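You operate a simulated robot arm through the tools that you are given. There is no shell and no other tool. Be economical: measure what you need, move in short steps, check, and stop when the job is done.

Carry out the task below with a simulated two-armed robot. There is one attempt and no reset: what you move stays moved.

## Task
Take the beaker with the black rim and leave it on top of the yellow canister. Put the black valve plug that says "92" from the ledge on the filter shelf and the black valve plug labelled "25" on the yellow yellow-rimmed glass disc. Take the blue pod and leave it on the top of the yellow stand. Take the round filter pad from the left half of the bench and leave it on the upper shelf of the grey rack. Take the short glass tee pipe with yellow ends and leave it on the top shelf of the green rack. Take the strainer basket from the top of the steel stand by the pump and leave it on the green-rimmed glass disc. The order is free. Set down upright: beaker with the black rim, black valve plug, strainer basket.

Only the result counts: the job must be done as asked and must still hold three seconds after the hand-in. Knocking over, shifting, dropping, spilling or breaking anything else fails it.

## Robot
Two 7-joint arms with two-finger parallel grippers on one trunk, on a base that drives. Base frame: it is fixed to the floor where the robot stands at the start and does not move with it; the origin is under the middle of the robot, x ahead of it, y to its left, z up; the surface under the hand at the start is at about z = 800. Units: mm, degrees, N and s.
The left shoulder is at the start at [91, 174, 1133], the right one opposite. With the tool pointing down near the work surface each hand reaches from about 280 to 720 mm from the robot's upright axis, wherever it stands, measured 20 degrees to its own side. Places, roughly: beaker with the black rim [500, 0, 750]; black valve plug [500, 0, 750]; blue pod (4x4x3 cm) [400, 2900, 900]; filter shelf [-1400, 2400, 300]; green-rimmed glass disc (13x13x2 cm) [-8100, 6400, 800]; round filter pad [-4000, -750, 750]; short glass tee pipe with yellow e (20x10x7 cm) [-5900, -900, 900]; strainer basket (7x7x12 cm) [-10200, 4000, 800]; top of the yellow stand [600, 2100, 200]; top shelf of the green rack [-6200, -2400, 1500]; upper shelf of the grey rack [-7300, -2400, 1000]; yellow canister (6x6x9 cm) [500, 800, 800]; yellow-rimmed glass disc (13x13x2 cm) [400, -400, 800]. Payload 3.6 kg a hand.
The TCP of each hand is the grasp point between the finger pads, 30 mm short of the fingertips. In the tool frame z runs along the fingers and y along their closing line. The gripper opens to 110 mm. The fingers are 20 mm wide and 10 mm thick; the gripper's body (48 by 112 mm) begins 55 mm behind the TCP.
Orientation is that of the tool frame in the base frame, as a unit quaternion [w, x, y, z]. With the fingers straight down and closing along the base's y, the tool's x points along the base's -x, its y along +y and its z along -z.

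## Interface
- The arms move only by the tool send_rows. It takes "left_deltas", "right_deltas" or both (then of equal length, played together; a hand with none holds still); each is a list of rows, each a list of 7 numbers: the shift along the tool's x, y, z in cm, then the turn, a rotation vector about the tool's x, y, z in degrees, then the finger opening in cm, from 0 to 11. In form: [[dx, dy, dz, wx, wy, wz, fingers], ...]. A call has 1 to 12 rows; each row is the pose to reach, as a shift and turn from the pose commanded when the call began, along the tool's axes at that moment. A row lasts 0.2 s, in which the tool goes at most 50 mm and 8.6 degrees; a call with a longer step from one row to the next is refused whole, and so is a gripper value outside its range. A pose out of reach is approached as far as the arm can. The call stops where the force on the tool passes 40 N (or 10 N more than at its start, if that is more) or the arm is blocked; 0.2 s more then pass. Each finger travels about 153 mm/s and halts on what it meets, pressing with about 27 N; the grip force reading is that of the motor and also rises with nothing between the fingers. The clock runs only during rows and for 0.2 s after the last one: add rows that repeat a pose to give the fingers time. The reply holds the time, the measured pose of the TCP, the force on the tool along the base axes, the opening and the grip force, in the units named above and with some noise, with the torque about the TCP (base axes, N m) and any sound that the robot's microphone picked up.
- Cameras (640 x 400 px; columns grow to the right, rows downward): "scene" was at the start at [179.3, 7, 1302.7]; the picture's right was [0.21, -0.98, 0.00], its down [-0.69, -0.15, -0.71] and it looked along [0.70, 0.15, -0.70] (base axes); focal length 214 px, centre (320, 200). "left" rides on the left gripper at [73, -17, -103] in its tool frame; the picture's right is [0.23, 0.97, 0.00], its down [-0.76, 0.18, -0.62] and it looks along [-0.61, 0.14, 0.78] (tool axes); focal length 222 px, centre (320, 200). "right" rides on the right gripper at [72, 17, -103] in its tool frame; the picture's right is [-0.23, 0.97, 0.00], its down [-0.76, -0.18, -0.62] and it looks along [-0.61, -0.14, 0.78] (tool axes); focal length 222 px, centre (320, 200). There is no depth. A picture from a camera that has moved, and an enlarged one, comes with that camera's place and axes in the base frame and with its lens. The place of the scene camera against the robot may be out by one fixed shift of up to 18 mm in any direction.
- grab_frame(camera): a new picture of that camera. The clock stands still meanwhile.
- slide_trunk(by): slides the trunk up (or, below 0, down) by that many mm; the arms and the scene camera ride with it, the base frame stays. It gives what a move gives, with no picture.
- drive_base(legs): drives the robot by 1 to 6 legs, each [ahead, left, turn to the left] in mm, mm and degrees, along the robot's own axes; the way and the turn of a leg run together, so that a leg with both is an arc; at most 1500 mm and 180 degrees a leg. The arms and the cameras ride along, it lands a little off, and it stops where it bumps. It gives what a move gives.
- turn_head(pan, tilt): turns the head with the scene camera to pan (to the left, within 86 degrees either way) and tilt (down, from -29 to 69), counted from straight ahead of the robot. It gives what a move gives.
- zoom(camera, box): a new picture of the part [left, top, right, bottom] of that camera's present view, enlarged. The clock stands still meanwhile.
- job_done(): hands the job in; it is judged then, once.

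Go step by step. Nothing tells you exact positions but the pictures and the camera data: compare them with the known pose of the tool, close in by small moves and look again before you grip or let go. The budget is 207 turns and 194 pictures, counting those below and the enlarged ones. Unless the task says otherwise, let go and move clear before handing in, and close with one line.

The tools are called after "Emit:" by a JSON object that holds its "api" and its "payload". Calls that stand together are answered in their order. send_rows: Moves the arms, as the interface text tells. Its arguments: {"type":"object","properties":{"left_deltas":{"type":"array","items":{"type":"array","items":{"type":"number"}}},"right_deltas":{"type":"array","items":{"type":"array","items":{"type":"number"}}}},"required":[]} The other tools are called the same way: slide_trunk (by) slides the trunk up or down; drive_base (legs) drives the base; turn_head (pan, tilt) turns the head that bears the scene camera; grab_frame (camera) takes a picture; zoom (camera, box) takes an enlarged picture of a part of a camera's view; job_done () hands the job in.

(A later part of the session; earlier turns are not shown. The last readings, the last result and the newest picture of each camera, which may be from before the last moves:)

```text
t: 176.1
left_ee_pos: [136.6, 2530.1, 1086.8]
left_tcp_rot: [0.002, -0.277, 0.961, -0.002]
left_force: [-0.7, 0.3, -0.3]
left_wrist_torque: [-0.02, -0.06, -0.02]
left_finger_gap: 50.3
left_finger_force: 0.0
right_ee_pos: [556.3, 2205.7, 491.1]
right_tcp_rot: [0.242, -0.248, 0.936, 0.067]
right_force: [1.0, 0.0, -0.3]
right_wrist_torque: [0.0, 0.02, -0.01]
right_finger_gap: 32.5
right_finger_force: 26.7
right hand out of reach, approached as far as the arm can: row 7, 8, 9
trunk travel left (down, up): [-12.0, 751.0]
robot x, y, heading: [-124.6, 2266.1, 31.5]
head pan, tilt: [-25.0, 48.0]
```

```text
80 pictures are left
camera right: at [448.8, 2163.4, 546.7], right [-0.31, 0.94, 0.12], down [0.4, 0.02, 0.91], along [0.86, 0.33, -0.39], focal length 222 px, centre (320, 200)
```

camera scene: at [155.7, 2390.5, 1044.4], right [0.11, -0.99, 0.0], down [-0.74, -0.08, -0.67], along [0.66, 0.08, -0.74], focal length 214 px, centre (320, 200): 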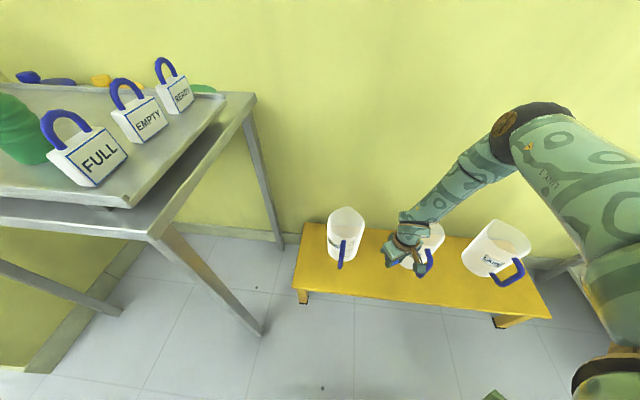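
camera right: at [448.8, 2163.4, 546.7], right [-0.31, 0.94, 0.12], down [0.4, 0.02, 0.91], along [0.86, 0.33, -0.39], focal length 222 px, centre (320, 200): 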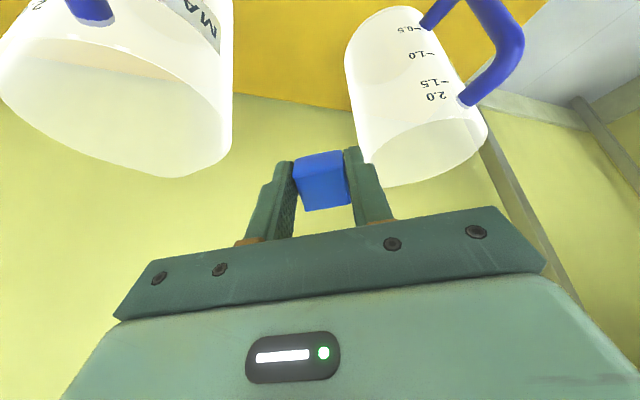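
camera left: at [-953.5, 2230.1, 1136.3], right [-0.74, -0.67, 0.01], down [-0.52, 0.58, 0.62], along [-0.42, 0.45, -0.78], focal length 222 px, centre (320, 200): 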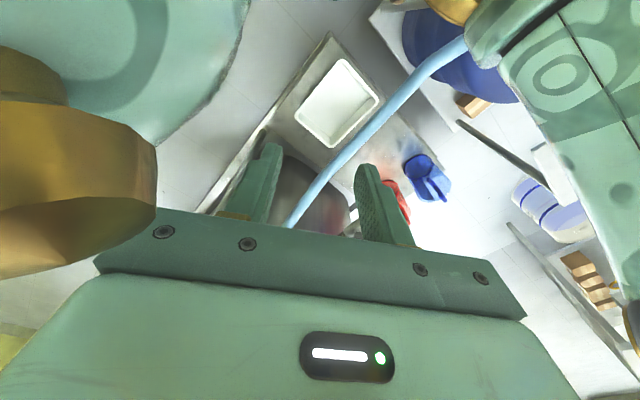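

Tilting forward is worse, so tilting the other way should reach lower. I'll use the free far end of the stand, beyond the first mug, and reposition the robot for that.

Emit:
{"api": "send_rows", "payload": {"right_deltas": [[-1.8, 0, -3.3, 0, 4, 0, 3], [-3.5, 0, -6.6, 0, 12, 0, 3], [-5.2, 0, -9.9, 0, 20, 0, 3], [-7, 0, -13.2, 0, 28, 0, 3], [-7, 0, -13.2, 0, 28, 0, 3]]}}

Emit:
{"api": "drive_base", "payload": {"legs": [[0, 242, 0], [128, 0, 0]]}}

Emit:
{"api": "grab_frame", "payload": {"camera": "right"}}

Emit:
{"api": "grab_frame", "payload": {"camera": "scene"}}

```text
t: 177.3
left_ee_pos: [136.5, 2531.9, 1088.5]
left_tcp_rot: [0.001, -0.279, 0.96, -0.002]
left_force: [0.8, 0.0, 0.1]
left_wrist_torque: [0.01, 0.01, -0.04]
left_finger_gap: 50.1
left_finger_force: 0.0
right_ee_pos: [549.9, 2206.7, 636.3]
right_tcp_rot: [0.013, -0.256, 0.966, 0.004]
right_force: [0.3, -0.5, -0.4]
right_wrist_torque: [-0.03, 0.01, 0.01]
right_finger_gap: 32.8
right_finger_force: 27.2
trunk travel left (down, up): [-12.0, 751.0]
robot x, y, heading: [-122.2, 2266.8, 31.5]
head pan, tilt: [-25.0, 48.0]
```

```text
t: 179.9
left_ee_pos: [119.1, 2802.5, 1088.7]
left_tcp_rot: [0.002, -0.282, 0.959, -0.003]
left_force: [0.6, 0.3, -0.3]
left_wrist_torque: [-0.02, -0.01, 0.0]
left_finger_gap: 50.2
left_finger_force: 0.1
right_ee_pos: [536.9, 2481.0, 635.6]
right_tcp_rot: [0.013, -0.261, 0.965, 0.003]
right_force: [-0.2, 0.0, 0.2]
right_wrist_torque: [0.02, -0.01, 0.0]
right_finger_gap: 32.6
right_finger_force: 27.2
trunk travel left (down, up): [-12.0, 751.0]
robot x, y, heading: [-144.7, 2532.2, 32.1]
head pan, tilt: [-25.0, 48.0]
```

```text
79 pictures are left
camera right: at [462.7, 2456.7, 737.1], right [-0.3, 0.96, 0.01], down [0.73, 0.22, 0.64], along [0.61, 0.2, -0.77], focal length 222 px, centre (320, 200)
```

right: 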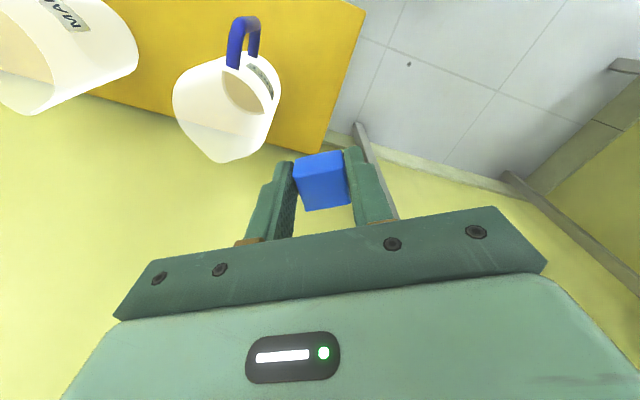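

```text
78 pictures are left
camera scene: at [139.9, 2662.3, 1043.9], right [0.12, -0.99, 0.0], down [-0.74, -0.09, -0.67], along [0.66, 0.08, -0.74], focal length 214 px, centre (320, 200)
```

scene: 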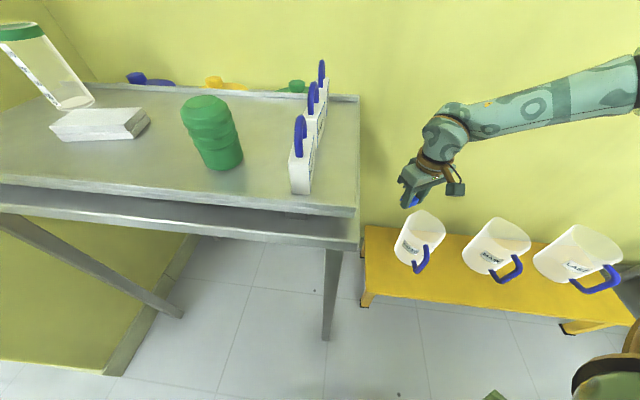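

Emit:
{"api": "send_rows", "payload": {"right_deltas": [[0, 0, 4.5, 0, 4, 0, 3], [0, 0, 9, 0, 10, 0, 3], [0, 0, 13.5, 0, 16, 0, 3], [0, 0, 18, 0, 22, 0, 3], [0, 0, 22.5, 0, 25, 0, 3], [0, 0, 27, 0, 25, 0, 3], [0, 0, 31, 0, 25, 0, 3], [0, 0, 34, 0, 25, 0, 3], [0, 0, 34, 0, 25, 0, 3]]}}

Emit:
{"api": "grab_frame", "payload": {"camera": "right"}}

```text
t: 181.9
left_ee_pos: [118.4, 2801.7, 1088.8]
left_tcp_rot: [0.001, -0.283, 0.959, -0.002]
left_force: [-0.1, -0.8, 0.1]
left_wrist_torque: [-0.01, 0.0, 0.01]
left_finger_gap: 50.2
left_finger_force: 0.0
right_ee_pos: [471.8, 2490.6, 400.1]
right_tcp_rot: [-0.194, -0.256, 0.945, -0.054]
right_force: [-0.1, -0.3, 0.0]
right_wrist_torque: [-0.05, 0.01, -0.01]
right_finger_gap: 32.8
right_finger_force: 26.7
right hand out of reach, approached as far as the arm can: row 3, 4, 5, 6, 7, 8, 9
trunk travel left (down, up): [-12.0, 751.0]
robot x, y, heading: [-143.4, 2535.1, 31.9]
head pan, tilt: [-25.0, 48.0]
```

```text
77 pictures are left
camera right: at [440.0, 2491.4, 523.0], right [-0.31, 0.95, -0.09], down [0.91, 0.32, 0.27], along [0.29, 0.0, -0.96], focal length 222 px, centre (320, 200)
```

right: 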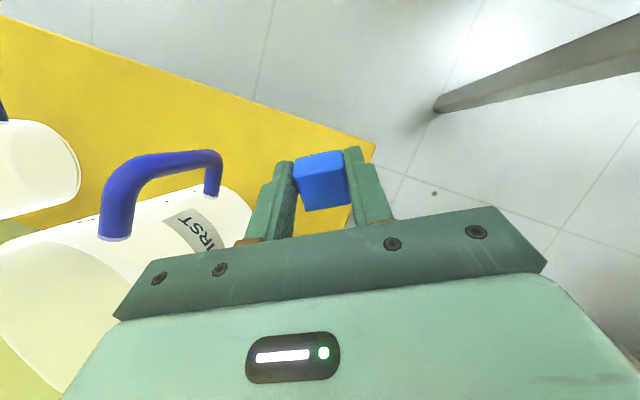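

Both tilts lose height, so vertical is best. I'll back off and test whether a closer, more lateral position reaches lower.

Emit:
{"api": "send_rows", "payload": {"right_deltas": [[0, 0, -4, 0, -8, 0, 3], [0, 0, -8, 0, -16, 0, 3], [0, 0, -12, 0, -24, 0, 3], [0, 0, -12, 0, -24, 0, 3]]}}

Emit:
{"api": "drive_base", "payload": {"legs": [[-200, 0, 0]]}}

Emit:
{"api": "send_rows", "payload": {"right_deltas": [[2, -2, 3, 0, 0, 0, 3], [4, -4, 6, 0, 0, 0, 3], [6, -6, 10, 0, 0, 0, 3], [8, -8, 14, 0, 0, 0, 3], [9, -9, 18, 0, 0, 0, 3], [9, -9, 22, 0, 0, 0, 3], [9, -9, 26, 0, 0, 0, 3], [9, -9, 30, 0, 0, 0, 3], [9, -9, 30, 0, 0, 0, 3]]}}

```text
t: 182.9
left_ee_pos: [118.8, 2802.5, 1087.6]
left_tcp_rot: [0.001, -0.283, 0.959, -0.002]
left_force: [-0.2, -0.8, -0.4]
left_wrist_torque: [0.01, -0.01, -0.03]
left_finger_gap: 50.0
left_finger_force: 0.1
right_ee_pos: [511.9, 2516.1, 504.9]
right_tcp_rot: [0.005, -0.262, 0.965, 0.003]
right_force: [0.0, 0.3, -0.6]
right_wrist_torque: [0.02, -0.01, -0.01]
right_finger_gap: 32.9
right_finger_force: 27.2
trunk travel left (down, up): [-12.0, 751.0]
robot x, y, heading: [-143.1, 2533.2, 32.0]
head pan, tilt: [-25.0, 48.0]
```

```text
t: 184.5
left_ee_pos: [-52.7, 2695.7, 1087.7]
left_tcp_rot: [0.002, -0.283, 0.959, -0.002]
left_force: [-0.9, 0.3, -0.1]
left_wrist_torque: [0.0, -0.02, 0.0]
left_finger_gap: 50.1
left_finger_force: 0.0
right_ee_pos: [343.2, 2409.1, 505.6]
right_tcp_rot: [0.006, -0.262, 0.965, 0.002]
right_force: [0.7, 0.2, 1.1]
right_wrist_torque: [0.03, 0.06, -0.01]
right_finger_gap: 32.7
right_finger_force: 27.1
trunk travel left (down, up): [-12.0, 751.0]
robot x, y, heading: [-309.8, 2430.5, 32.3]
head pan, tilt: [-25.0, 48.0]
```

```text
t: 186.5
left_ee_pos: [-51.2, 2695.5, 1088.5]
left_tcp_rot: [0.001, -0.284, 0.959, -0.002]
left_force: [-0.3, 0.1, 0.3]
left_wrist_torque: [-0.03, -0.03, 0.03]
left_finger_gap: 50.3
left_finger_force: 0.0
right_ee_pos: [313.9, 2299.3, 355.6]
right_tcp_rot: [0.005, -0.262, 0.965, 0.002]
right_force: [0.0, -0.2, -0.5]
right_wrist_torque: [0.01, 0.01, 0.01]
right_finger_gap: 32.7
right_finger_force: 26.8
right hand out of reach, approached as far as the arm can: row 5, 6, 7, 8, 9
trunk travel left (down, up): [-12.0, 751.0]
robot x, y, heading: [-317.1, 2426.5, 32.1]
head pan, tilt: [-25.0, 48.0]
```

Emit:
{"api": "turn_head", "payload": {"pan": -60, "tilt": 40}}

Emit:
{"api": "grab_frame", "payload": {"camera": "scene"}}

```text
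t: 187.5
left_ee_pos: [-52.0, 2697.0, 1087.1]
left_tcp_rot: [0.001, -0.283, 0.959, -0.001]
left_force: [0.6, 0.7, -0.3]
left_wrist_torque: [-0.02, 0.01, 0.02]
left_finger_gap: 50.1
left_finger_force: 0.2
right_ee_pos: [314.3, 2297.0, 354.5]
right_tcp_rot: [0.005, -0.262, 0.965, 0.002]
right_force: [-0.2, -0.3, 0.3]
right_wrist_torque: [-0.01, 0.01, -0.03]
right_finger_gap: 32.6
right_finger_force: 26.7
trunk travel left (down, up): [-12.0, 751.0]
robot x, y, heading: [-311.4, 2429.7, 32.3]
head pan, tilt: [-60.0, 40.0]
```

```text
76 pictures are left
camera scene: at [-33.4, 2506.6, 1055.7], right [-0.47, -0.88, 0.0], down [-0.57, 0.3, -0.77], along [0.68, -0.36, -0.64], focal length 214 px, centre (320, 200)
```

scene: 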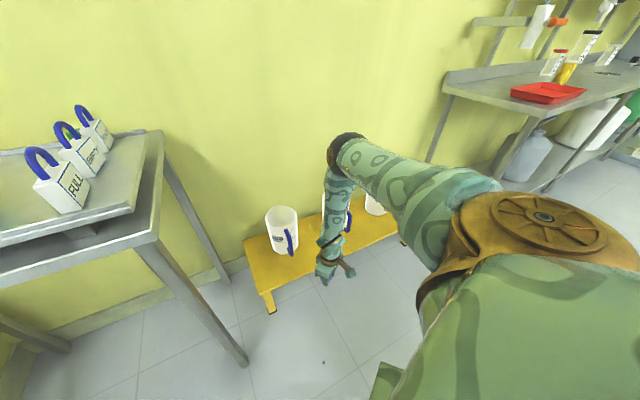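

The forearm is already vertical, so z≈350 is the arm's floor. The stand top is around 210. I'll use the last bit of trunk travel and the free end of the stand at about (570, 2478), with a short release from as low as possible.

Emit:
{"api": "send_rows", "payload": {"right_deltas": [[0, 0, -4, 0, 0, 0, 3], [0, 0, -8, 0, 0, 0, 3], [0, 2, -12, 0, 0, 0, 3], [0, 4, -15, 0, 0, 0, 3], [0, 4, -15, 0, 0, 0, 3]]}}

Emit:
{"api": "slide_trunk", "payload": {"by": -12}}

Emit:
{"api": "drive_base", "payload": {"legs": [[0, -44, 0], [283, 0, 0]]}}

Emit:
{"api": "turn_head", "payload": {"pan": -40, "tilt": 48}}

Emit:
{"api": "grab_frame", "payload": {"camera": "scene"}}

Emit:
{"api": "grab_frame", "payload": {"camera": "right"}}

```text
t: 188.7
left_ee_pos: [-51.0, 2695.8, 1089.4]
left_tcp_rot: [0.002, -0.283, 0.959, -0.002]
left_force: [-0.2, 0.2, 0.0]
left_wrist_torque: [-0.02, 0.03, -0.02]
left_finger_gap: 50.0
left_finger_force: 0.0
right_ee_pos: [297.3, 2325.4, 508.1]
right_tcp_rot: [0.005, -0.261, 0.965, 0.001]
right_force: [-0.6, 0.0, -0.6]
right_wrist_torque: [0.01, -0.02, -0.01]
right_finger_gap: 32.6
right_finger_force: 26.8
trunk travel left (down, up): [-12.0, 751.0]
robot x, y, heading: [-311.8, 2428.6, 32.1]
head pan, tilt: [-60.0, 40.0]
```

```text
t: 189.3
left_ee_pos: [-51.6, 2695.4, 1076.5]
left_tcp_rot: [0.001, -0.283, 0.959, -0.002]
left_force: [0.7, -0.2, 1.0]
left_wrist_torque: [0.03, -0.05, 0.02]
left_finger_gap: 50.1
left_finger_force: 0.0
right_ee_pos: [294.3, 2325.0, 496.5]
right_tcp_rot: [0.006, -0.262, 0.965, 0.001]
right_force: [-0.4, -0.5, -0.3]
right_wrist_torque: [0.02, 0.0, 0.02]
right_finger_gap: 32.8
right_finger_force: 27.4
trunk travel left (down, up): [0.0, 763.0]
robot x, y, heading: [-312.1, 2427.3, 32.1]
head pan, tilt: [-60.0, 40.0]
```

```text
t: 191.8
left_ee_pos: [213.1, 2803.8, 1075.5]
left_tcp_rot: [0.0, -0.279, 0.96, -0.002]
left_force: [0.3, 0.7, 0.1]
left_wrist_torque: [0.0, 0.01, -0.01]
left_finger_gap: 50.3
left_finger_force: 0.1
right_ee_pos: [553.2, 2428.2, 496.2]
right_tcp_rot: [0.005, -0.257, 0.966, 0.001]
right_force: [0.0, 0.3, -0.7]
right_wrist_torque: [0.01, 0.05, 0.03]
right_finger_gap: 32.7
right_finger_force: 26.5
trunk travel left (down, up): [0.0, 763.0]
robot x, y, heading: [-50.4, 2540.9, 31.3]
head pan, tilt: [-60.0, 40.0]
```

```text
t: 192.6
left_ee_pos: [212.5, 2804.4, 1077.8]
left_tcp_rot: [0.002, -0.278, 0.961, -0.002]
left_force: [0.3, 0.3, -0.4]
left_wrist_torque: [0.01, 0.01, 0.03]
left_finger_gap: 49.7
left_finger_force: 0.0
right_ee_pos: [553.7, 2428.6, 496.2]
right_tcp_rot: [0.005, -0.256, 0.967, 0.001]
right_force: [-0.8, 0.0, -0.5]
right_wrist_torque: [0.02, -0.01, 0.01]
right_finger_gap: 32.5
right_finger_force: 26.9
trunk travel left (down, up): [0.0, 763.0]
robot x, y, heading: [-51.7, 2535.9, 31.6]
head pan, tilt: [-40.0, 48.0]
```

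```text
75 pictures are left
camera scene: at [237.8, 2646.8, 1031.6], right [-0.15, -0.99, 0.0], down [-0.74, 0.11, -0.67], along [0.66, -0.1, -0.74], focal length 214 px, centre (320, 200)
```

scene: 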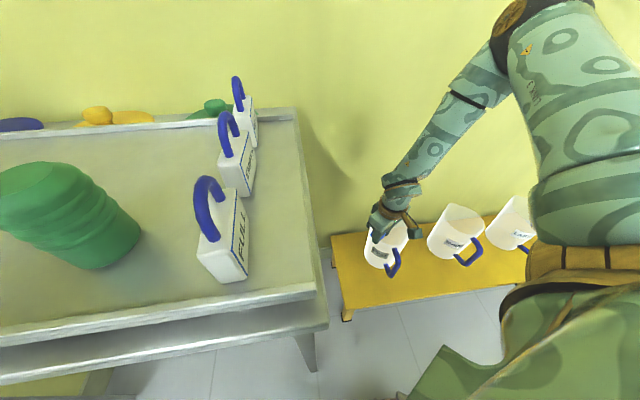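

```text
74 pictures are left
camera right: at [482.5, 2405.7, 599.4], right [-0.29, 0.96, 0.0], down [0.74, 0.22, 0.63], along [0.6, 0.18, -0.78], focal length 222 px, centre (320, 200)
```

right: 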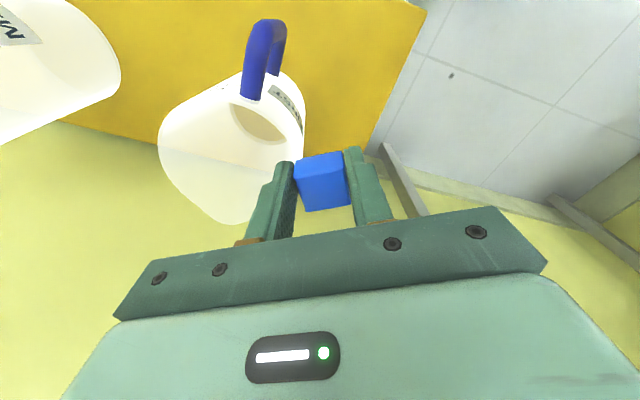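

Emit:
{"api": "send_rows", "payload": {"right_deltas": [[-1.9, 1.6, 0, 0, 0, 0, 3], [-3.7, 3.2, 0, 0, 0, 0, 3], [-3.7, 3.2, 4.5, 0, 0, 0, 3], [-3.7, 3.2, 9, 0, 0, 0, 3], [-3.7, 3.2, 13, 0, 0, 0, 3], [-3.7, 3.2, 15, 0, 0, 0, 3], [-3.7, 3.2, 15, 0, 0, 0, 3]]}}

Emit:
{"api": "grab_frame", "payload": {"camera": "right"}}

```text
t: 194.2
left_ee_pos: [212.0, 2803.1, 1076.0]
left_tcp_rot: [0.001, -0.279, 0.96, -0.002]
left_force: [0.7, 0.0, 0.5]
left_wrist_torque: [0.0, 0.03, 0.0]
left_finger_gap: 50.0
left_finger_force: 0.2
right_ee_pos: [572.8, 2476.5, 349.5]
right_tcp_rot: [0.005, -0.257, 0.966, 0.002]
right_force: [-0.7, 0.5, -1.0]
right_wrist_torque: [0.0, 0.02, 0.01]
right_finger_gap: 32.7
right_finger_force: 26.7
trunk travel left (down, up): [0.0, 763.0]
robot x, y, heading: [-50.0, 2539.2, 31.3]
head pan, tilt: [-40.0, 48.0]
```

```text
73 pictures are left
camera right: at [501.0, 2454.2, 451.3], right [-0.29, 0.96, 0.0], down [0.74, 0.22, 0.63], along [0.6, 0.18, -0.78], focal length 222 px, centre (320, 200)
```

right: 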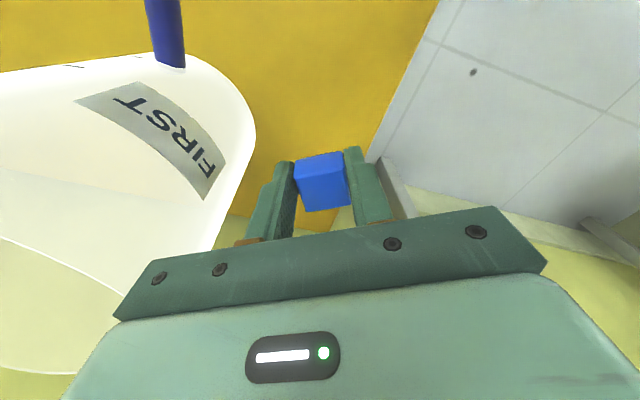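

Not saturated here. Pushing further down.

Emit:
{"api": "send_rows", "payload": {"right_deltas": [[0, 0, 2, 0, 0, 0, 3], [0, 0, 4, 0, 0, 0, 3], [0, 0, 6, 0, 0, 0, 3], [0, 0, 8, 0, 0, 0, 3], [0, 0, 8, 0, 0, 0, 3]]}}

Emit:
{"api": "grab_frame", "payload": {"camera": "right"}}

```text
t: 195.4
left_ee_pos: [213.1, 2804.6, 1076.4]
left_tcp_rot: [0.002, -0.278, 0.96, -0.003]
left_force: [-0.7, 0.0, -0.3]
left_wrist_torque: [0.03, -0.02, -0.01]
left_finger_gap: 49.9
left_finger_force: 0.1
right_ee_pos: [568.0, 2469.0, 336.2]
right_tcp_rot: [0.005, -0.257, 0.966, 0.001]
right_force: [-0.5, 1.5, -0.9]
right_wrist_torque: [-0.07, -0.02, 0.01]
right_finger_gap: 32.6
right_finger_force: 27.2
right hand out of reach, approached as far as the arm can: row 1, 2, 3, 4, 5
trunk travel left (down, up): [0.0, 763.0]
robot x, y, heading: [-47.2, 2534.1, 31.5]
head pan, tilt: [-40.0, 48.0]
```

```text
72 pictures are left
camera right: at [496.1, 2446.5, 438.9], right [-0.29, 0.96, 0.0], down [0.74, 0.22, 0.63], along [0.6, 0.18, -0.78], focal length 222 px, centre (320, 200)
```

right: 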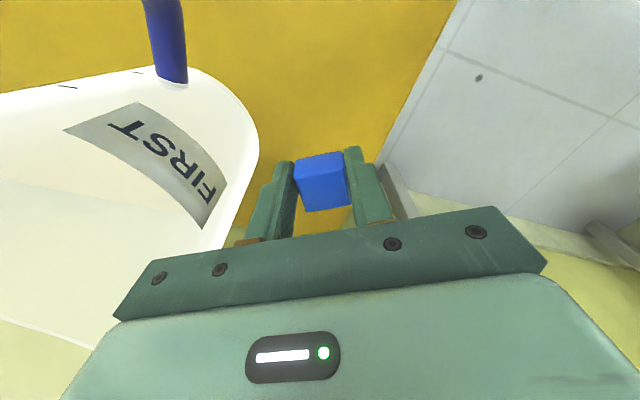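

This is the floor (z≈336), with the pod centred over free stand surface. Releasing here.

Emit:
{"api": "send_rows", "payload": {"right_deltas": [[0, 0, 0, 0, 0, 0, 5], [0, 0, 0, 0, 0, 0, 7], [0, 0, 0, 0, 0, 0, 7], [0, 0, 0, 0, 0, 0, 7]]}}

Emit:
{"api": "grab_frame", "payload": {"camera": "right"}}

```text
t: 196.4
left_ee_pos: [212.0, 2804.2, 1076.7]
left_tcp_rot: [0.001, -0.278, 0.961, -0.002]
left_force: [0.2, 0.7, 0.1]
left_wrist_torque: [0.0, -0.04, -0.02]
left_finger_gap: 50.0
left_finger_force: 0.1
right_ee_pos: [567.6, 2470.4, 336.1]
right_tcp_rot: [0.005, -0.257, 0.966, 0.001]
right_force: [0.1, 1.3, -0.8]
right_wrist_torque: [-0.05, 0.0, 0.0]
right_finger_gap: 69.9
right_finger_force: 0.1
trunk travel left (down, up): [0.0, 763.0]
robot x, y, heading: [-50.3, 2541.3, 31.4]
head pan, tilt: [-40.0, 48.0]
```

```text
71 pictures are left
camera right: at [496.2, 2446.6, 438.9], right [-0.29, 0.96, 0.0], down [0.74, 0.22, 0.63], along [0.6, 0.18, -0.78], focal length 222 px, centre (320, 200)
```

right: 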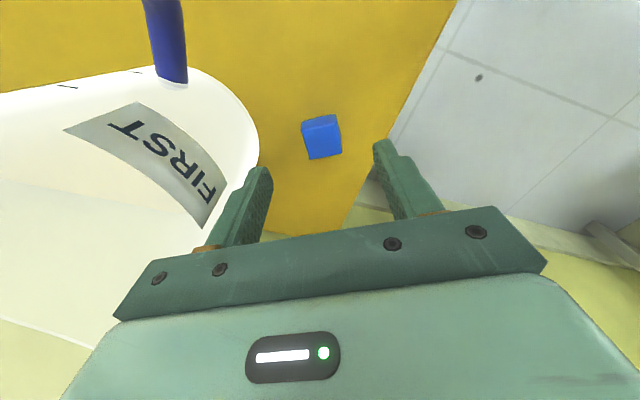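

The pod rests flat on the stand. I'll lift clear, back off, raise the trunk and head toward the filter pad around (-4000, -750).

Emit:
{"api": "send_rows", "payload": {"right_deltas": [[0, 0, -4.5, 0, 0, 0, 7], [0, 0, -9, 0, 0, 0, 7], [0, 0, -13.5, 0, 0, 0, 7], [0, 0, -18, 0, 0, 0, 7], [0, 0, -22.5, 0, 0, 0, 7], [0, 0, -26, 0, 0, 0, 7], [0, 0, -26, 0, 0, 0, 7]]}}

Emit:
{"api": "drive_base", "payload": {"legs": [[-350, 0, 0]]}}

Emit:
{"api": "slide_trunk", "payload": {"by": 250}}

Emit:
{"api": "drive_base", "payload": {"legs": [[0, 0, -135]]}}

Emit:
{"api": "turn_head", "payload": {"pan": -20, "tilt": 15}}

Emit:
{"api": "grab_frame", "payload": {"camera": "scene"}}

```text
t: 198.0
left_ee_pos: [213.2, 2803.9, 1076.0]
left_tcp_rot: [0.001, -0.277, 0.961, -0.002]
left_force: [0.1, -0.3, -0.5]
left_wrist_torque: [-0.01, -0.01, -0.01]
left_finger_gap: 50.0
left_finger_force: 0.1
right_ee_pos: [566.9, 2467.6, 598.9]
right_tcp_rot: [0.005, -0.257, 0.966, 0.003]
right_force: [0.3, -0.4, 0.1]
right_wrist_torque: [0.03, -0.02, 0.02]
right_finger_gap: 70.0
right_finger_force: 0.0
trunk travel left (down, up): [0.0, 763.0]
robot x, y, heading: [-55.5, 2537.8, 31.6]
head pan, tilt: [-40.0, 48.0]
```

```text
t: 200.3
left_ee_pos: [-84.0, 2622.4, 1076.2]
left_tcp_rot: [0.002, -0.276, 0.961, -0.002]
left_force: [-0.4, 0.0, -0.7]
left_wrist_torque: [-0.02, 0.03, 0.02]
left_finger_gap: 50.1
left_finger_force: 0.1
right_ee_pos: [270.9, 2285.0, 599.7]
right_tcp_rot: [0.006, -0.257, 0.966, 0.001]
right_force: [0.4, 0.0, -0.1]
right_wrist_torque: [0.01, -0.01, 0.02]
right_finger_gap: 69.9
right_finger_force: 0.0
trunk travel left (down, up): [0.0, 763.0]
robot x, y, heading: [-347.7, 2357.8, 31.2]
head pan, tilt: [-40.0, 48.0]
```

```text
t: 202.8
left_ee_pos: [-82.6, 2622.2, 1325.6]
left_tcp_rot: [0.0, -0.276, 0.961, -0.003]
left_force: [-0.5, 0.4, 0.2]
left_wrist_torque: [-0.02, 0.0, 0.0]
left_finger_gap: 50.2
left_finger_force: 0.1
right_ee_pos: [271.3, 2285.0, 850.7]
right_tcp_rot: [0.006, -0.256, 0.967, 0.001]
right_force: [0.1, 0.8, -1.3]
right_wrist_torque: [-0.01, 0.03, 0.02]
right_finger_gap: 70.0
right_finger_force: 0.1
trunk travel left (down, up): [-250.0, 513.0]
robot x, y, heading: [-347.9, 2355.8, 31.7]
head pan, tilt: [-40.0, 48.0]
```

```text
t: 208.9
left_ee_pos: [-367.5, 1983.1, 1326.0]
left_tcp_rot: [-0.002, 0.799, 0.602, -0.003]
left_force: [0.5, 0.2, 1.0]
left_wrist_torque: [0.0, 0.01, 0.0]
left_finger_gap: 50.2
left_finger_force: 0.0
right_ee_pos: [-858.0, 1999.5, 850.6]
right_tcp_rot: [0.003, 0.812, 0.584, -0.004]
right_force: [-0.8, 0.1, 0.2]
right_wrist_torque: [0.0, -0.03, 0.0]
right_finger_gap: 69.8
right_finger_force: 0.1
trunk travel left (down, up): [-250.0, 513.0]
robot x, y, heading: [-346.1, 2354.8, -107.2]
head pan, tilt: [-40.0, 48.0]
```

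```text
t: 209.9
left_ee_pos: [-368.1, 1983.4, 1325.6]
left_tcp_rot: [-0.001, 0.799, 0.601, -0.002]
left_force: [-0.2, 0.0, 0.6]
left_wrist_torque: [-0.01, 0.01, 0.03]
left_finger_gap: 50.0
left_finger_force: 0.0
right_ee_pos: [-856.3, 1998.4, 850.7]
right_tcp_rot: [0.003, 0.812, 0.583, -0.005]
right_force: [-1.0, 1.2, 0.5]
right_wrist_torque: [0.03, -0.01, 0.02]
right_finger_gap: 70.0
right_finger_force: 0.1
trunk travel left (down, up): [-250.0, 513.0]
robot x, y, heading: [-347.8, 2353.3, -106.9]
head pan, tilt: [-20.0, 15.0]
```

```text
70 pictures are left
camera scene: at [-435.7, 2174.9, 1348.8], right [-0.8, 0.6, 0.0], down [0.16, 0.21, -0.97], along [-0.58, -0.77, -0.26], focal length 214 px, centre (320, 200)
```

scene: 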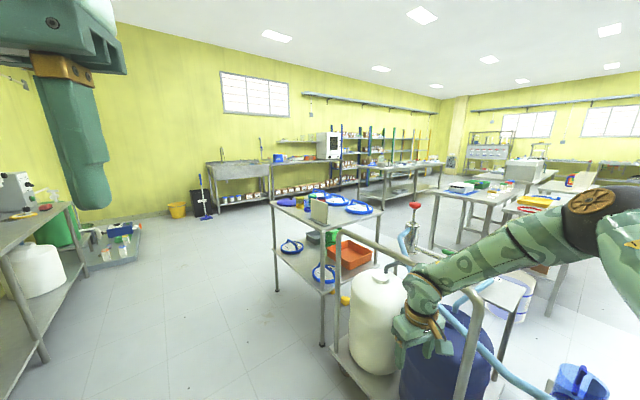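

I see a free lane going −y, with tables to the right and racks along the far wall. I'll raise the right hand and drive down the lane.

Emit:
{"api": "send_rows", "payload": {"right_deltas": [[0, 2, -4.4, 0, 0, 0, 7], [0, 4, -8.8, 0, 0, 0, 7], [0, 6, -13.2, 0, 0, 0, 7], [0, 8, -17.6, 0, 0, 0, 7], [0, 10, -22, 0, 0, 0, 7], [0, 12, -26, 0, 0, 0, 7], [0, 12, -26, 0, 0, 0, 7]]}}

Emit:
{"api": "drive_base", "payload": {"legs": [[0, 0, 17], [1400, 0, 0], [1350, 0, 0], [0, 0, -70]]}}

Emit:
{"api": "turn_head", "payload": {"pan": 0, "tilt": 15}}

Emit:
{"api": "grab_frame", "payload": {"camera": "scene"}}

```text
t: 211.5
left_ee_pos: [-367.9, 1982.2, 1326.9]
left_tcp_rot: [-0.001, 0.799, 0.601, -0.002]
left_force: [0.8, 0.4, 0.1]
left_wrist_torque: [-0.02, 0.03, 0.01]
left_finger_gap: 50.0
left_finger_force: 0.1
right_ee_pos: [-740.4, 1964.8, 1115.7]
right_tcp_rot: [0.004, 0.812, 0.583, -0.004]
right_force: [0.0, 0.6, -1.6]
right_wrist_torque: [0.01, 0.02, 0.02]
right_finger_gap: 69.9
right_finger_force: 0.1
trunk travel left (down, up): [-250.0, 513.0]
robot x, y, heading: [-349.9, 2357.3, -106.9]
head pan, tilt: [-20.0, 15.0]
```

```text
t: 229.0
left_ee_pos: [-779.1, -629.2, 1325.9]
left_tcp_rot: [-0.002, 0.988, 0.156, -0.001]
left_force: [0.2, -0.2, -0.4]
left_wrist_torque: [-0.02, 0.02, -0.05]
left_finger_gap: 50.0
left_finger_force: 0.0
right_ee_pos: [-1003.4, -329.9, 1115.1]
right_tcp_rot: [0.001, 0.991, 0.135, -0.005]
right_force: [-0.3, -0.1, -0.2]
right_wrist_torque: [0.02, 0.0, -0.02]
right_finger_gap: 69.9
right_finger_force: 0.1
trunk travel left (down, up): [-250.0, 513.0]
robot x, y, heading: [-461.5, -437.1, -163.0]
head pan, tilt: [-20.0, 15.0]
```

```text
t: 229.8
left_ee_pos: [-779.1, -628.8, 1326.0]
left_tcp_rot: [-0.002, 0.988, 0.157, -0.001]
left_force: [0.0, 0.5, -0.3]
left_wrist_torque: [0.03, 0.0, 0.03]
left_finger_gap: 50.0
left_finger_force: 0.0
right_ee_pos: [-1002.4, -330.8, 1115.9]
right_tcp_rot: [0.002, 0.991, 0.135, -0.006]
right_force: [-0.1, 0.3, -0.7]
right_wrist_torque: [0.01, 0.0, 0.0]
right_finger_gap: 70.0
right_finger_force: 0.1
trunk travel left (down, up): [-250.0, 513.0]
robot x, y, heading: [-458.0, -434.9, -163.0]
head pan, tilt: [0.0, 15.0]
```

```text
69 pictures are left
camera scene: at [-647.3, -504.1, 1348.9], right [-0.29, 0.96, 0.0], down [0.25, 0.08, -0.97], along [-0.92, -0.28, -0.26], focal length 214 px, centre (320, 200)
```

scene: 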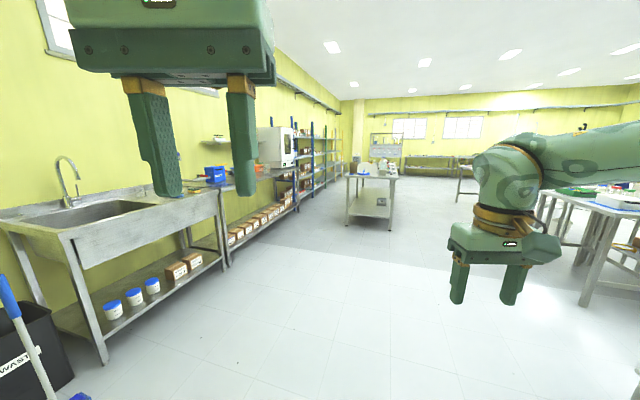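

The table ahead at about (-4050, -720) is the pad's bench. Driving toward it.

Emit:
{"api": "drive_base", "payload": {"legs": [[0, 0, -17], [1350, 150, 0], [1250, 100, 0]]}}

Emit:
{"api": "turn_head", "payload": {"pan": 0, "tilt": 30}}

Emit:
{"api": "grab_frame", "payload": {"camera": "scene"}}

```text
t: 243.6
left_ee_pos: [-3436.1, -801.7, 1327.2]
left_tcp_rot: [-0.003, 1.0, 0.016, -0.002]
left_force: [-0.2, 0.1, 0.9]
left_wrist_torque: [0.0, -0.02, 0.01]
left_finger_gap: 50.3
left_finger_force: 0.1
right_ee_pos: [-3567.9, -453.3, 1115.8]
right_tcp_rot: [0.0, 1.0, -0.007, -0.005]
right_force: [-0.5, 0.2, 0.9]
right_wrist_torque: [-0.02, 0.01, 0.02]
right_finger_gap: 70.0
right_finger_force: 0.1
trunk travel left (down, up): [-250.0, 513.0]
robot x, y, heading: [-3075.4, -710.2, -178.9]
head pan, tilt: [0.0, 15.0]
```

```text
t: 244.4
left_ee_pos: [-3434.8, -802.2, 1326.8]
left_tcp_rot: [-0.002, 1.0, 0.015, -0.001]
left_force: [0.6, 0.0, -0.2]
left_wrist_torque: [-0.01, 0.01, 0.0]
left_finger_gap: 50.1
left_finger_force: 0.0
right_ee_pos: [-3566.6, -452.9, 1115.1]
right_tcp_rot: [0.0, 1.0, -0.006, -0.005]
right_force: [-0.9, -1.3, 0.9]
right_wrist_torque: [0.02, -0.01, -0.01]
right_finger_gap: 70.1
right_finger_force: 0.1
trunk travel left (down, up): [-250.0, 513.0]
robot x, y, heading: [-3074.3, -711.5, -179.1]
head pan, tilt: [0.0, 30.0]
```

```text
68 pictures are left
camera scene: at [-3268.0, -719.9, 1324.7], right [-0.02, 1.0, 0.0], down [0.5, 0.01, -0.87], along [-0.87, -0.02, -0.5], focal length 214 px, centre (320, 200)
```

scene: 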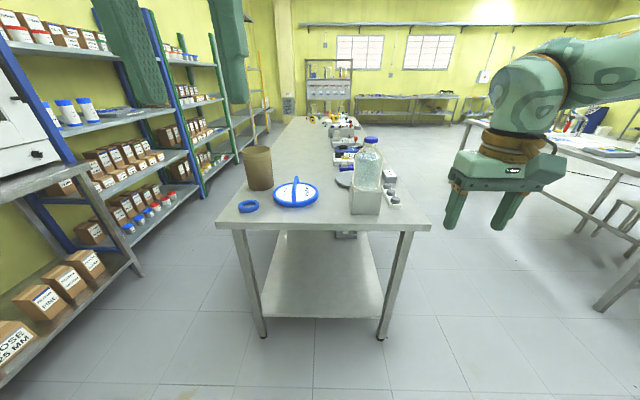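

Emit:
{"api": "zoom", "payload": {"camera": "scene", "box": [210, 100, 440, 250]}}

```text
2.67 times, centred on (325, 175) of scene
camera zoom: at [-3268.0, -719.9, 1324.7], right [-0.02, 1.0, 0.0], down [0.5, 0.01, -0.87], along [-0.87, -0.02, -0.5], focal length 572 px, centre (307, 267)
```

zoom: 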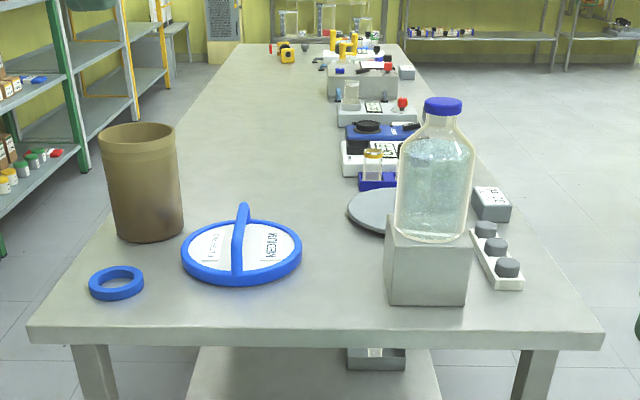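

The round filter pad (blue rim with an arched handle) is at about (-4265, -871) on the left half. I'll raise the right hand to clear the tall bottle and drive up to the bench for a left-hand pick.

Emit:
{"api": "send_rows", "payload": {"right_deltas": [[2, -1, -4, 0, 0, 0, 7], [4, -2, -8, 0, 0, 0, 7], [6, -3, -12, 0, 0, 0, 7], [8, -4, -16, 0, 0, 0, 7], [8, -4, -16, 0, 0, 0, 7]], "left_deltas": [[0, 0, 4, 0, 0, 0, 7], [0, 0, 8, 0, 0, 0, 7], [0, 0, 12, 0, 0, 0, 7], [0, 0, 16, 0, 0, 0, 7], [0, 0, 16, 0, 0, 0, 7]]}}

Emit:
{"api": "drive_base", "payload": {"legs": [[670, 0, 0]]}}

Emit:
{"api": "turn_head", "payload": {"pan": 10, "tilt": 45}}

Emit:
{"api": "grab_frame", "payload": {"camera": "scene"}}

Emit:
{"api": "grab_frame", "payload": {"camera": "left"}}

```text
t: 245.6
left_ee_pos: [-3436.4, -799.6, 1166.1]
left_tcp_rot: [-0.002, 1.0, 0.016, 0.0]
left_force: [-0.6, -0.5, -0.4]
left_wrist_torque: [-0.03, -0.05, 0.0]
left_finger_gap: 70.0
left_finger_force: 0.0
right_ee_pos: [-3445.2, -461.2, 1239.4]
right_tcp_rot: [0.001, 1.0, -0.007, -0.004]
right_force: [-1.1, 0.7, -0.8]
right_wrist_torque: [-0.05, -0.05, -0.01]
right_finger_gap: 69.9
right_finger_force: 0.1
right hand out of reach, approached as far as the arm can: row 2, 3, 4, 5
trunk travel left (down, up): [-250.0, 513.0]
robot x, y, heading: [-3074.8, -706.0, -178.9]
head pan, tilt: [0.0, 30.0]
```

```text
t: 248.9
left_ee_pos: [-4051.8, -815.9, 1166.7]
left_tcp_rot: [-0.003, 1.0, 0.02, -0.001]
left_force: [0.4, -0.1, 0.6]
left_wrist_torque: [-0.01, -0.01, -0.01]
left_finger_gap: 70.1
left_finger_force: 0.1
right_ee_pos: [-4063.2, -476.5, 1239.3]
right_tcp_rot: [0.001, 1.0, -0.004, -0.006]
right_force: [0.3, -0.7, -0.5]
right_wrist_torque: [0.01, -0.01, 0.02]
right_finger_gap: 69.7
right_finger_force: 0.1
trunk travel left (down, up): [-250.0, 513.0]
robot x, y, heading: [-3689.5, -715.7, -178.7]
head pan, tilt: [0.0, 30.0]
stopped in leg 1: the robot was blocked; the commanded pose is now the measured one
```

```text
t: 249.7
left_ee_pos: [-4052.2, -813.5, 1167.5]
left_tcp_rot: [-0.003, 1.0, 0.019, -0.001]
left_force: [0.1, 0.4, 0.5]
left_wrist_torque: [0.02, -0.01, 0.02]
left_finger_gap: 70.0
left_finger_force: 0.2
right_ee_pos: [-4062.5, -477.0, 1239.7]
right_tcp_rot: [0.001, 1.0, -0.005, -0.005]
right_force: [-0.1, -0.8, 0.1]
right_wrist_torque: [-0.03, 0.02, 0.01]
right_finger_gap: 69.7
right_finger_force: 0.0
trunk travel left (down, up): [-250.0, 513.0]
robot x, y, heading: [-3691.8, -719.3, -178.7]
head pan, tilt: [10.0, 45.0]
```

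```text
66 pictures are left
camera scene: at [-3875.5, -747.7, 1302.1], right [-0.2, 0.98, 0.0], down [0.69, 0.14, -0.71], along [-0.69, -0.14, -0.71], focal length 214 px, centre (320, 200)
```

scene: 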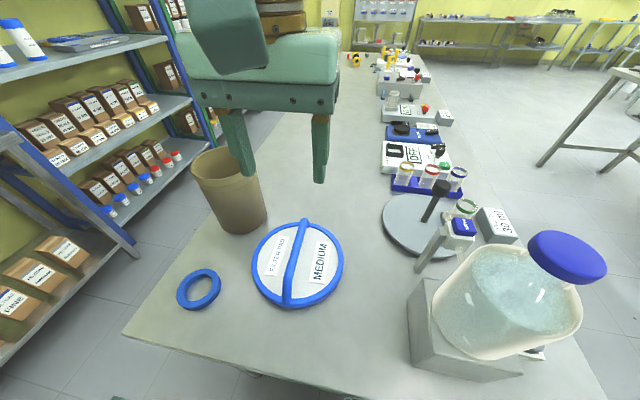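

```text
65 pictures are left
camera left: at [-3980.8, -796.6, 1270.8], right [0.26, -0.96, 0.0], down [-0.75, -0.21, 0.62], along [-0.6, -0.16, -0.78], focal length 222 px, centre (320, 200)
```

left: 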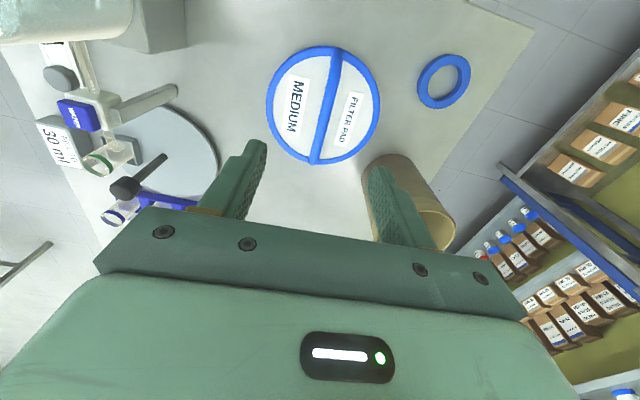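

The pad ("FILTER PAD MEDIUM") is at about (-4078, -829, 900), with its handle along x. I'll back off the bench slightly and bring the left hand above the handle.

Emit:
{"api": "drive_base", "payload": {"legs": [[-20, 0, 0]]}}

Emit:
{"api": "send_rows", "payload": {"left_deltas": [[-2, 0.6, 3, 0, 0, 0, 6], [-4, 1.2, 7, 0, 0, 0, 6], [-4.3, 1.2, 11, 0, 0, 0, 6], [-4.3, 1.2, 14.5, 0, 0, 0, 6], [-4.3, 1.2, 14.5, 0, 0, 0, 6]]}}

Emit:
{"api": "grab_frame", "payload": {"camera": "left"}}

Emit:
{"api": "zoom", "payload": {"camera": "scene", "box": [160, 130, 400, 330]}}

```text
t: 250.5
left_ee_pos: [-4032.3, -814.9, 1167.2]
left_tcp_rot: [-0.003, 1.0, 0.018, -0.001]
left_force: [0.6, -0.2, 0.4]
left_wrist_torque: [0.01, 0.07, 0.04]
left_finger_gap: 69.8
left_finger_force: 0.1
right_ee_pos: [-4042.9, -476.5, 1239.7]
right_tcp_rot: [0.001, 1.0, -0.005, -0.007]
right_force: [0.2, 0.5, 0.2]
right_wrist_torque: [0.01, 0.04, 0.0]
right_finger_gap: 69.9
right_finger_force: 0.1
trunk travel left (down, up): [-250.0, 513.0]
robot x, y, heading: [-3670.5, -721.0, -178.6]
head pan, tilt: [10.0, 45.0]
```

```text
t: 251.7
left_ee_pos: [-4078.0, -828.3, 1024.1]
left_tcp_rot: [-0.002, 1.0, 0.019, 0.0]
left_force: [0.1, 0.1, 0.7]
left_wrist_torque: [0.05, -0.03, 0.01]
left_finger_gap: 59.8
left_finger_force: 0.1
right_ee_pos: [-4044.0, -476.6, 1239.8]
right_tcp_rot: [0.0, 1.0, -0.004, -0.007]
right_force: [0.2, -0.5, -0.2]
right_wrist_torque: [0.0, 0.07, -0.03]
right_finger_gap: 70.2
right_finger_force: 0.1
trunk travel left (down, up): [-250.0, 513.0]
robot x, y, heading: [-3675.0, -716.9, -178.7]
head pan, tilt: [10.0, 45.0]
```

```text
64 pictures are left
camera left: at [-4004.5, -810.1, 1127.8], right [0.26, -0.96, 0.0], down [-0.75, -0.21, 0.62], along [-0.6, -0.16, -0.78], focal length 222 px, centre (320, 200)
```

left: 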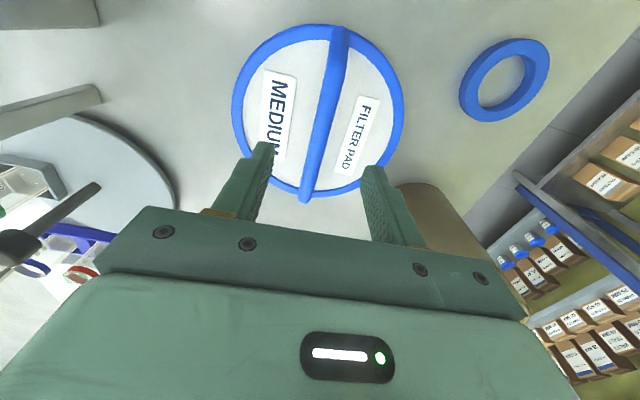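

```text
2.00 times, centred on (280, 230) of scene
camera zoom: at [-3855.6, -747.2, 1302.1], right [-0.2, 0.98, 0.0], down [0.69, 0.14, -0.71], along [-0.69, -0.14, -0.71], focal length 429 px, centre (400, 140)
```

zoom: 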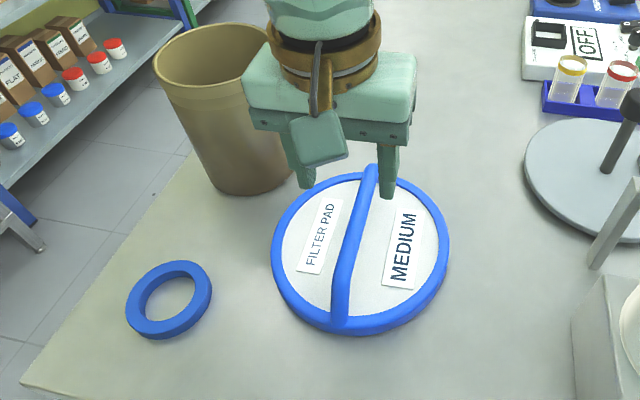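

Pad surface is near z 871, centred at (-4081, -830). Descending to straddle the handle and gripping.

Emit:
{"api": "send_rows", "payload": {"left_deltas": [[-0.3, 0.2, 4, 0, 0, 0, 6], [-0.3, 0.2, 8, 0, 0, 0, 6], [-0.3, 0.2, 11.2, 0, 0, 0, 6], [-0.3, 0.2, 11.2, 0, 0, 0, 6]]}}

Emit:
{"api": "grab_frame", "payload": {"camera": "left"}}

```text
t: 252.7
left_ee_pos: [-4077.8, -828.4, 911.5]
left_tcp_rot: [-0.003, 1.0, 0.018, -0.001]
left_force: [1.2, -0.9, -1.1]
left_wrist_torque: [0.01, -0.02, 0.01]
left_finger_gap: 59.8
left_finger_force: 0.1
right_ee_pos: [-4041.8, -475.6, 1241.4]
right_tcp_rot: [0.001, 1.0, -0.005, -0.007]
right_force: [-0.4, 0.7, -0.5]
right_wrist_torque: [0.04, 0.02, -0.03]
right_finger_gap: 69.9
right_finger_force: 0.1
trunk travel left (down, up): [-250.0, 513.0]
robot x, y, heading: [-3675.9, -718.6, -178.4]
head pan, tilt: [10.0, 45.0]
```

```text
62 pictures are left
camera left: at [-4005.2, -810.4, 1015.3], right [0.26, -0.96, -0.01], down [-0.75, -0.21, 0.62], along [-0.6, -0.16, -0.78], focal length 222 px, centre (320, 200)
```

left: 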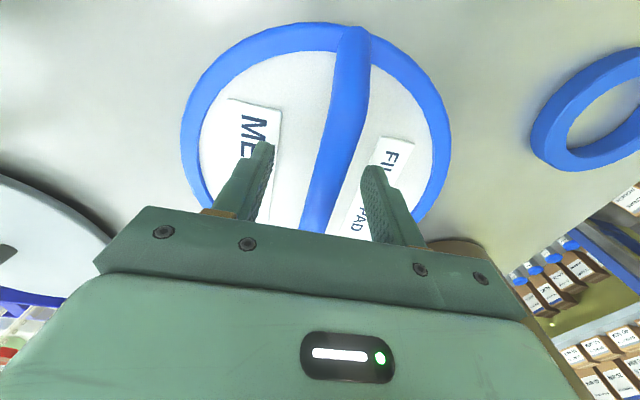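

Emit:
{"api": "send_rows", "payload": {"left_deltas": [[1.2, 0, 0, 0, 0, 0, 6], [1.2, 0, 1.5, 0, 0, 0, 6], [1.2, 0, 1.5, 0, 0, 0, 3.5], [1.2, 0, 1.5, 0, 0, 0, 1], [1.2, 0, 1.5, 0, 0, 0, 0.3], [1.2, 0, 1.5, 0, 0, 0, 0.3], [1.2, 0, -1.5, 0, 0, 0, 0.3], [1.2, 0, -5, 0, 0, 0, 0.3], [1.2, 0, -9, 0, 0, 0, 0.3], [1.2, 0, -9, 0, 0, 0, 0.3]]}}

Emit:
{"api": "grab_frame", "payload": {"camera": "left"}}

```text
t: 253.3
left_ee_pos: [-4065.0, -828.8, 904.2]
left_tcp_rot: [-0.003, 1.0, 0.02, -0.003]
left_force: [8.7, -1.3, 19.0]
left_wrist_torque: [-0.66, -0.37, 0.2]
left_finger_gap: 60.3
left_finger_force: 0.8
right_ee_pos: [-4042.2, -476.1, 1240.6]
right_tcp_rot: [0.0, 1.0, -0.004, -0.006]
right_force: [-0.4, -0.3, -0.1]
right_wrist_torque: [-0.01, -0.01, 0.01]
right_finger_gap: 69.9
right_finger_force: 0.1
trunk travel left (down, up): [-250.0, 513.0]
robot x, y, heading: [-3672.8, -721.6, -178.7]
head pan, tilt: [10.0, 45.0]
stopped in row 2 (left hand): the force on the tool passed its limit at 58 N (the readings are from after the stop); the commanded pose is now the measured one
```

```text
61 pictures are left
camera left: at [-3993.2, -810.8, 1007.7], right [0.27, -0.96, -0.01], down [-0.75, -0.21, 0.63], along [-0.6, -0.16, -0.78], focal length 222 px, centre (320, 200)
```

left: 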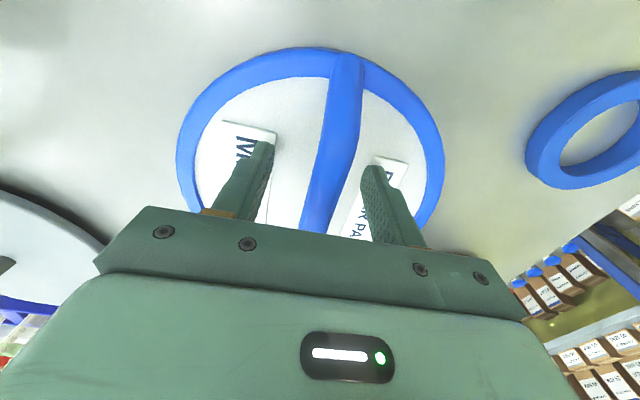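

Fingertips touched the pad surface (z≈874). Rising 3 mm, closing on the handle and lifting.

Emit:
{"api": "send_rows", "payload": {"left_deltas": [[0, 0, -0.3, 0, 0, 0, 6], [0, 0, -0.3, 0, 0, 0, 3.5], [0, 0, -0.3, 0, 0, 0, 1], [0, 0, -0.3, 0, 0, 0, 0.3], [0, 0, -0.3, 0, 0, 0, 0.3], [0, 0, -3, 0, 0, 0, 0.3], [0, 0, -7, 0, 0, 0, 0.3], [0, 0, -11, 0, 0, 0, 0.3], [0, 0, -11, 0, 0, 0, 0.3]]}}

Emit:
{"api": "grab_frame", "payload": {"camera": "left"}}

```text
t: 255.3
left_ee_pos: [-4065.0, -831.6, 1011.7]
left_tcp_rot: [-0.004, 1.0, 0.019, -0.002]
left_force: [-0.5, -0.7, -2.8]
left_wrist_torque: [0.01, -0.08, 0.0]
left_finger_gap: 17.6
left_finger_force: 26.8
right_ee_pos: [-4043.7, -477.0, 1238.8]
right_tcp_rot: [0.001, 1.0, -0.004, -0.005]
right_force: [0.3, -1.2, 0.0]
right_wrist_torque: [0.03, -0.03, -0.02]
right_finger_gap: 69.9
right_finger_force: 0.0
trunk travel left (down, up): [-250.0, 513.0]
robot x, y, heading: [-3671.6, -719.0, -178.7]
head pan, tilt: [10.0, 45.0]
```

```text
60 pictures are left
camera left: at [-3992.6, -813.5, 1115.4], right [0.27, -0.96, -0.01], down [-0.75, -0.21, 0.62], along [-0.6, -0.16, -0.78], focal length 222 px, centre (320, 200)
```

left: 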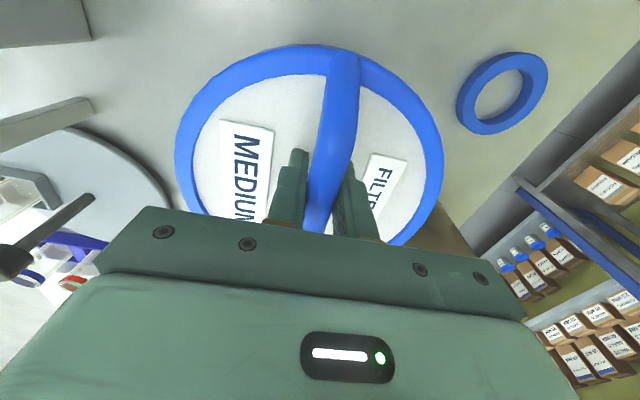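

The pad is held. I'll back off, move to the lane between the bench and the racks (y≈-1520), and drive along it.

Emit:
{"api": "drive_base", "payload": {"legs": [[-280, 0, 0], [0, 800, -1.3], [1300, 0, 0]]}}

Emit:
{"api": "turn_head", "payload": {"pan": 15, "tilt": 20}}

Emit:
{"api": "grab_frame", "payload": {"camera": "scene"}}

```text
t: 267.3
left_ee_pos: [-5091.1, -1598.2, 1010.4]
left_tcp_rot: [-0.003, 1.0, -0.008, -0.002]
left_force: [0.0, 0.9, -2.4]
left_wrist_torque: [-0.01, -0.1, 0.03]
left_finger_gap: 17.1
left_finger_force: 27.4
right_ee_pos: [-5051.1, -1243.6, 1240.9]
right_tcp_rot: [0.0, 0.999, -0.031, -0.006]
right_force: [0.4, -0.7, 0.5]
right_wrist_torque: [0.04, -0.01, 0.0]
right_finger_gap: 70.0
right_finger_force: 0.0
trunk travel left (down, up): [-250.0, 513.0]
robot x, y, heading: [-4692.7, -1503.2, 178.0]
head pan, tilt: [10.0, 45.0]
```

```text
t: 268.2
left_ee_pos: [-5089.9, -1596.5, 1012.8]
left_tcp_rot: [-0.004, 1.0, -0.008, -0.001]
left_force: [0.2, -0.6, -2.8]
left_wrist_torque: [0.01, -0.07, -0.01]
left_finger_gap: 17.3
left_finger_force: 27.3
right_ee_pos: [-5049.4, -1243.5, 1239.9]
right_tcp_rot: [0.001, 0.999, -0.032, -0.005]
right_force: [0.1, 0.2, 0.1]
right_wrist_torque: [0.02, 0.0, 0.01]
right_finger_gap: 69.9
right_finger_force: 0.0
trunk travel left (down, up): [-250.0, 513.0]
robot x, y, heading: [-4694.4, -1505.2, 178.1]
head pan, tilt: [15.0, 20.0]
```

```text
59 pictures are left
camera scene: at [-4887.0, -1534.0, 1340.6], right [-0.23, 0.97, 0.0], down [0.33, 0.08, -0.94], along [-0.91, -0.21, -0.34], focal length 214 px, centre (320, 200)
```

scene: 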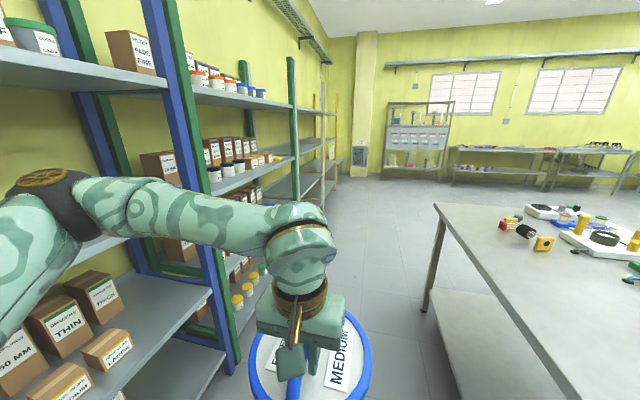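

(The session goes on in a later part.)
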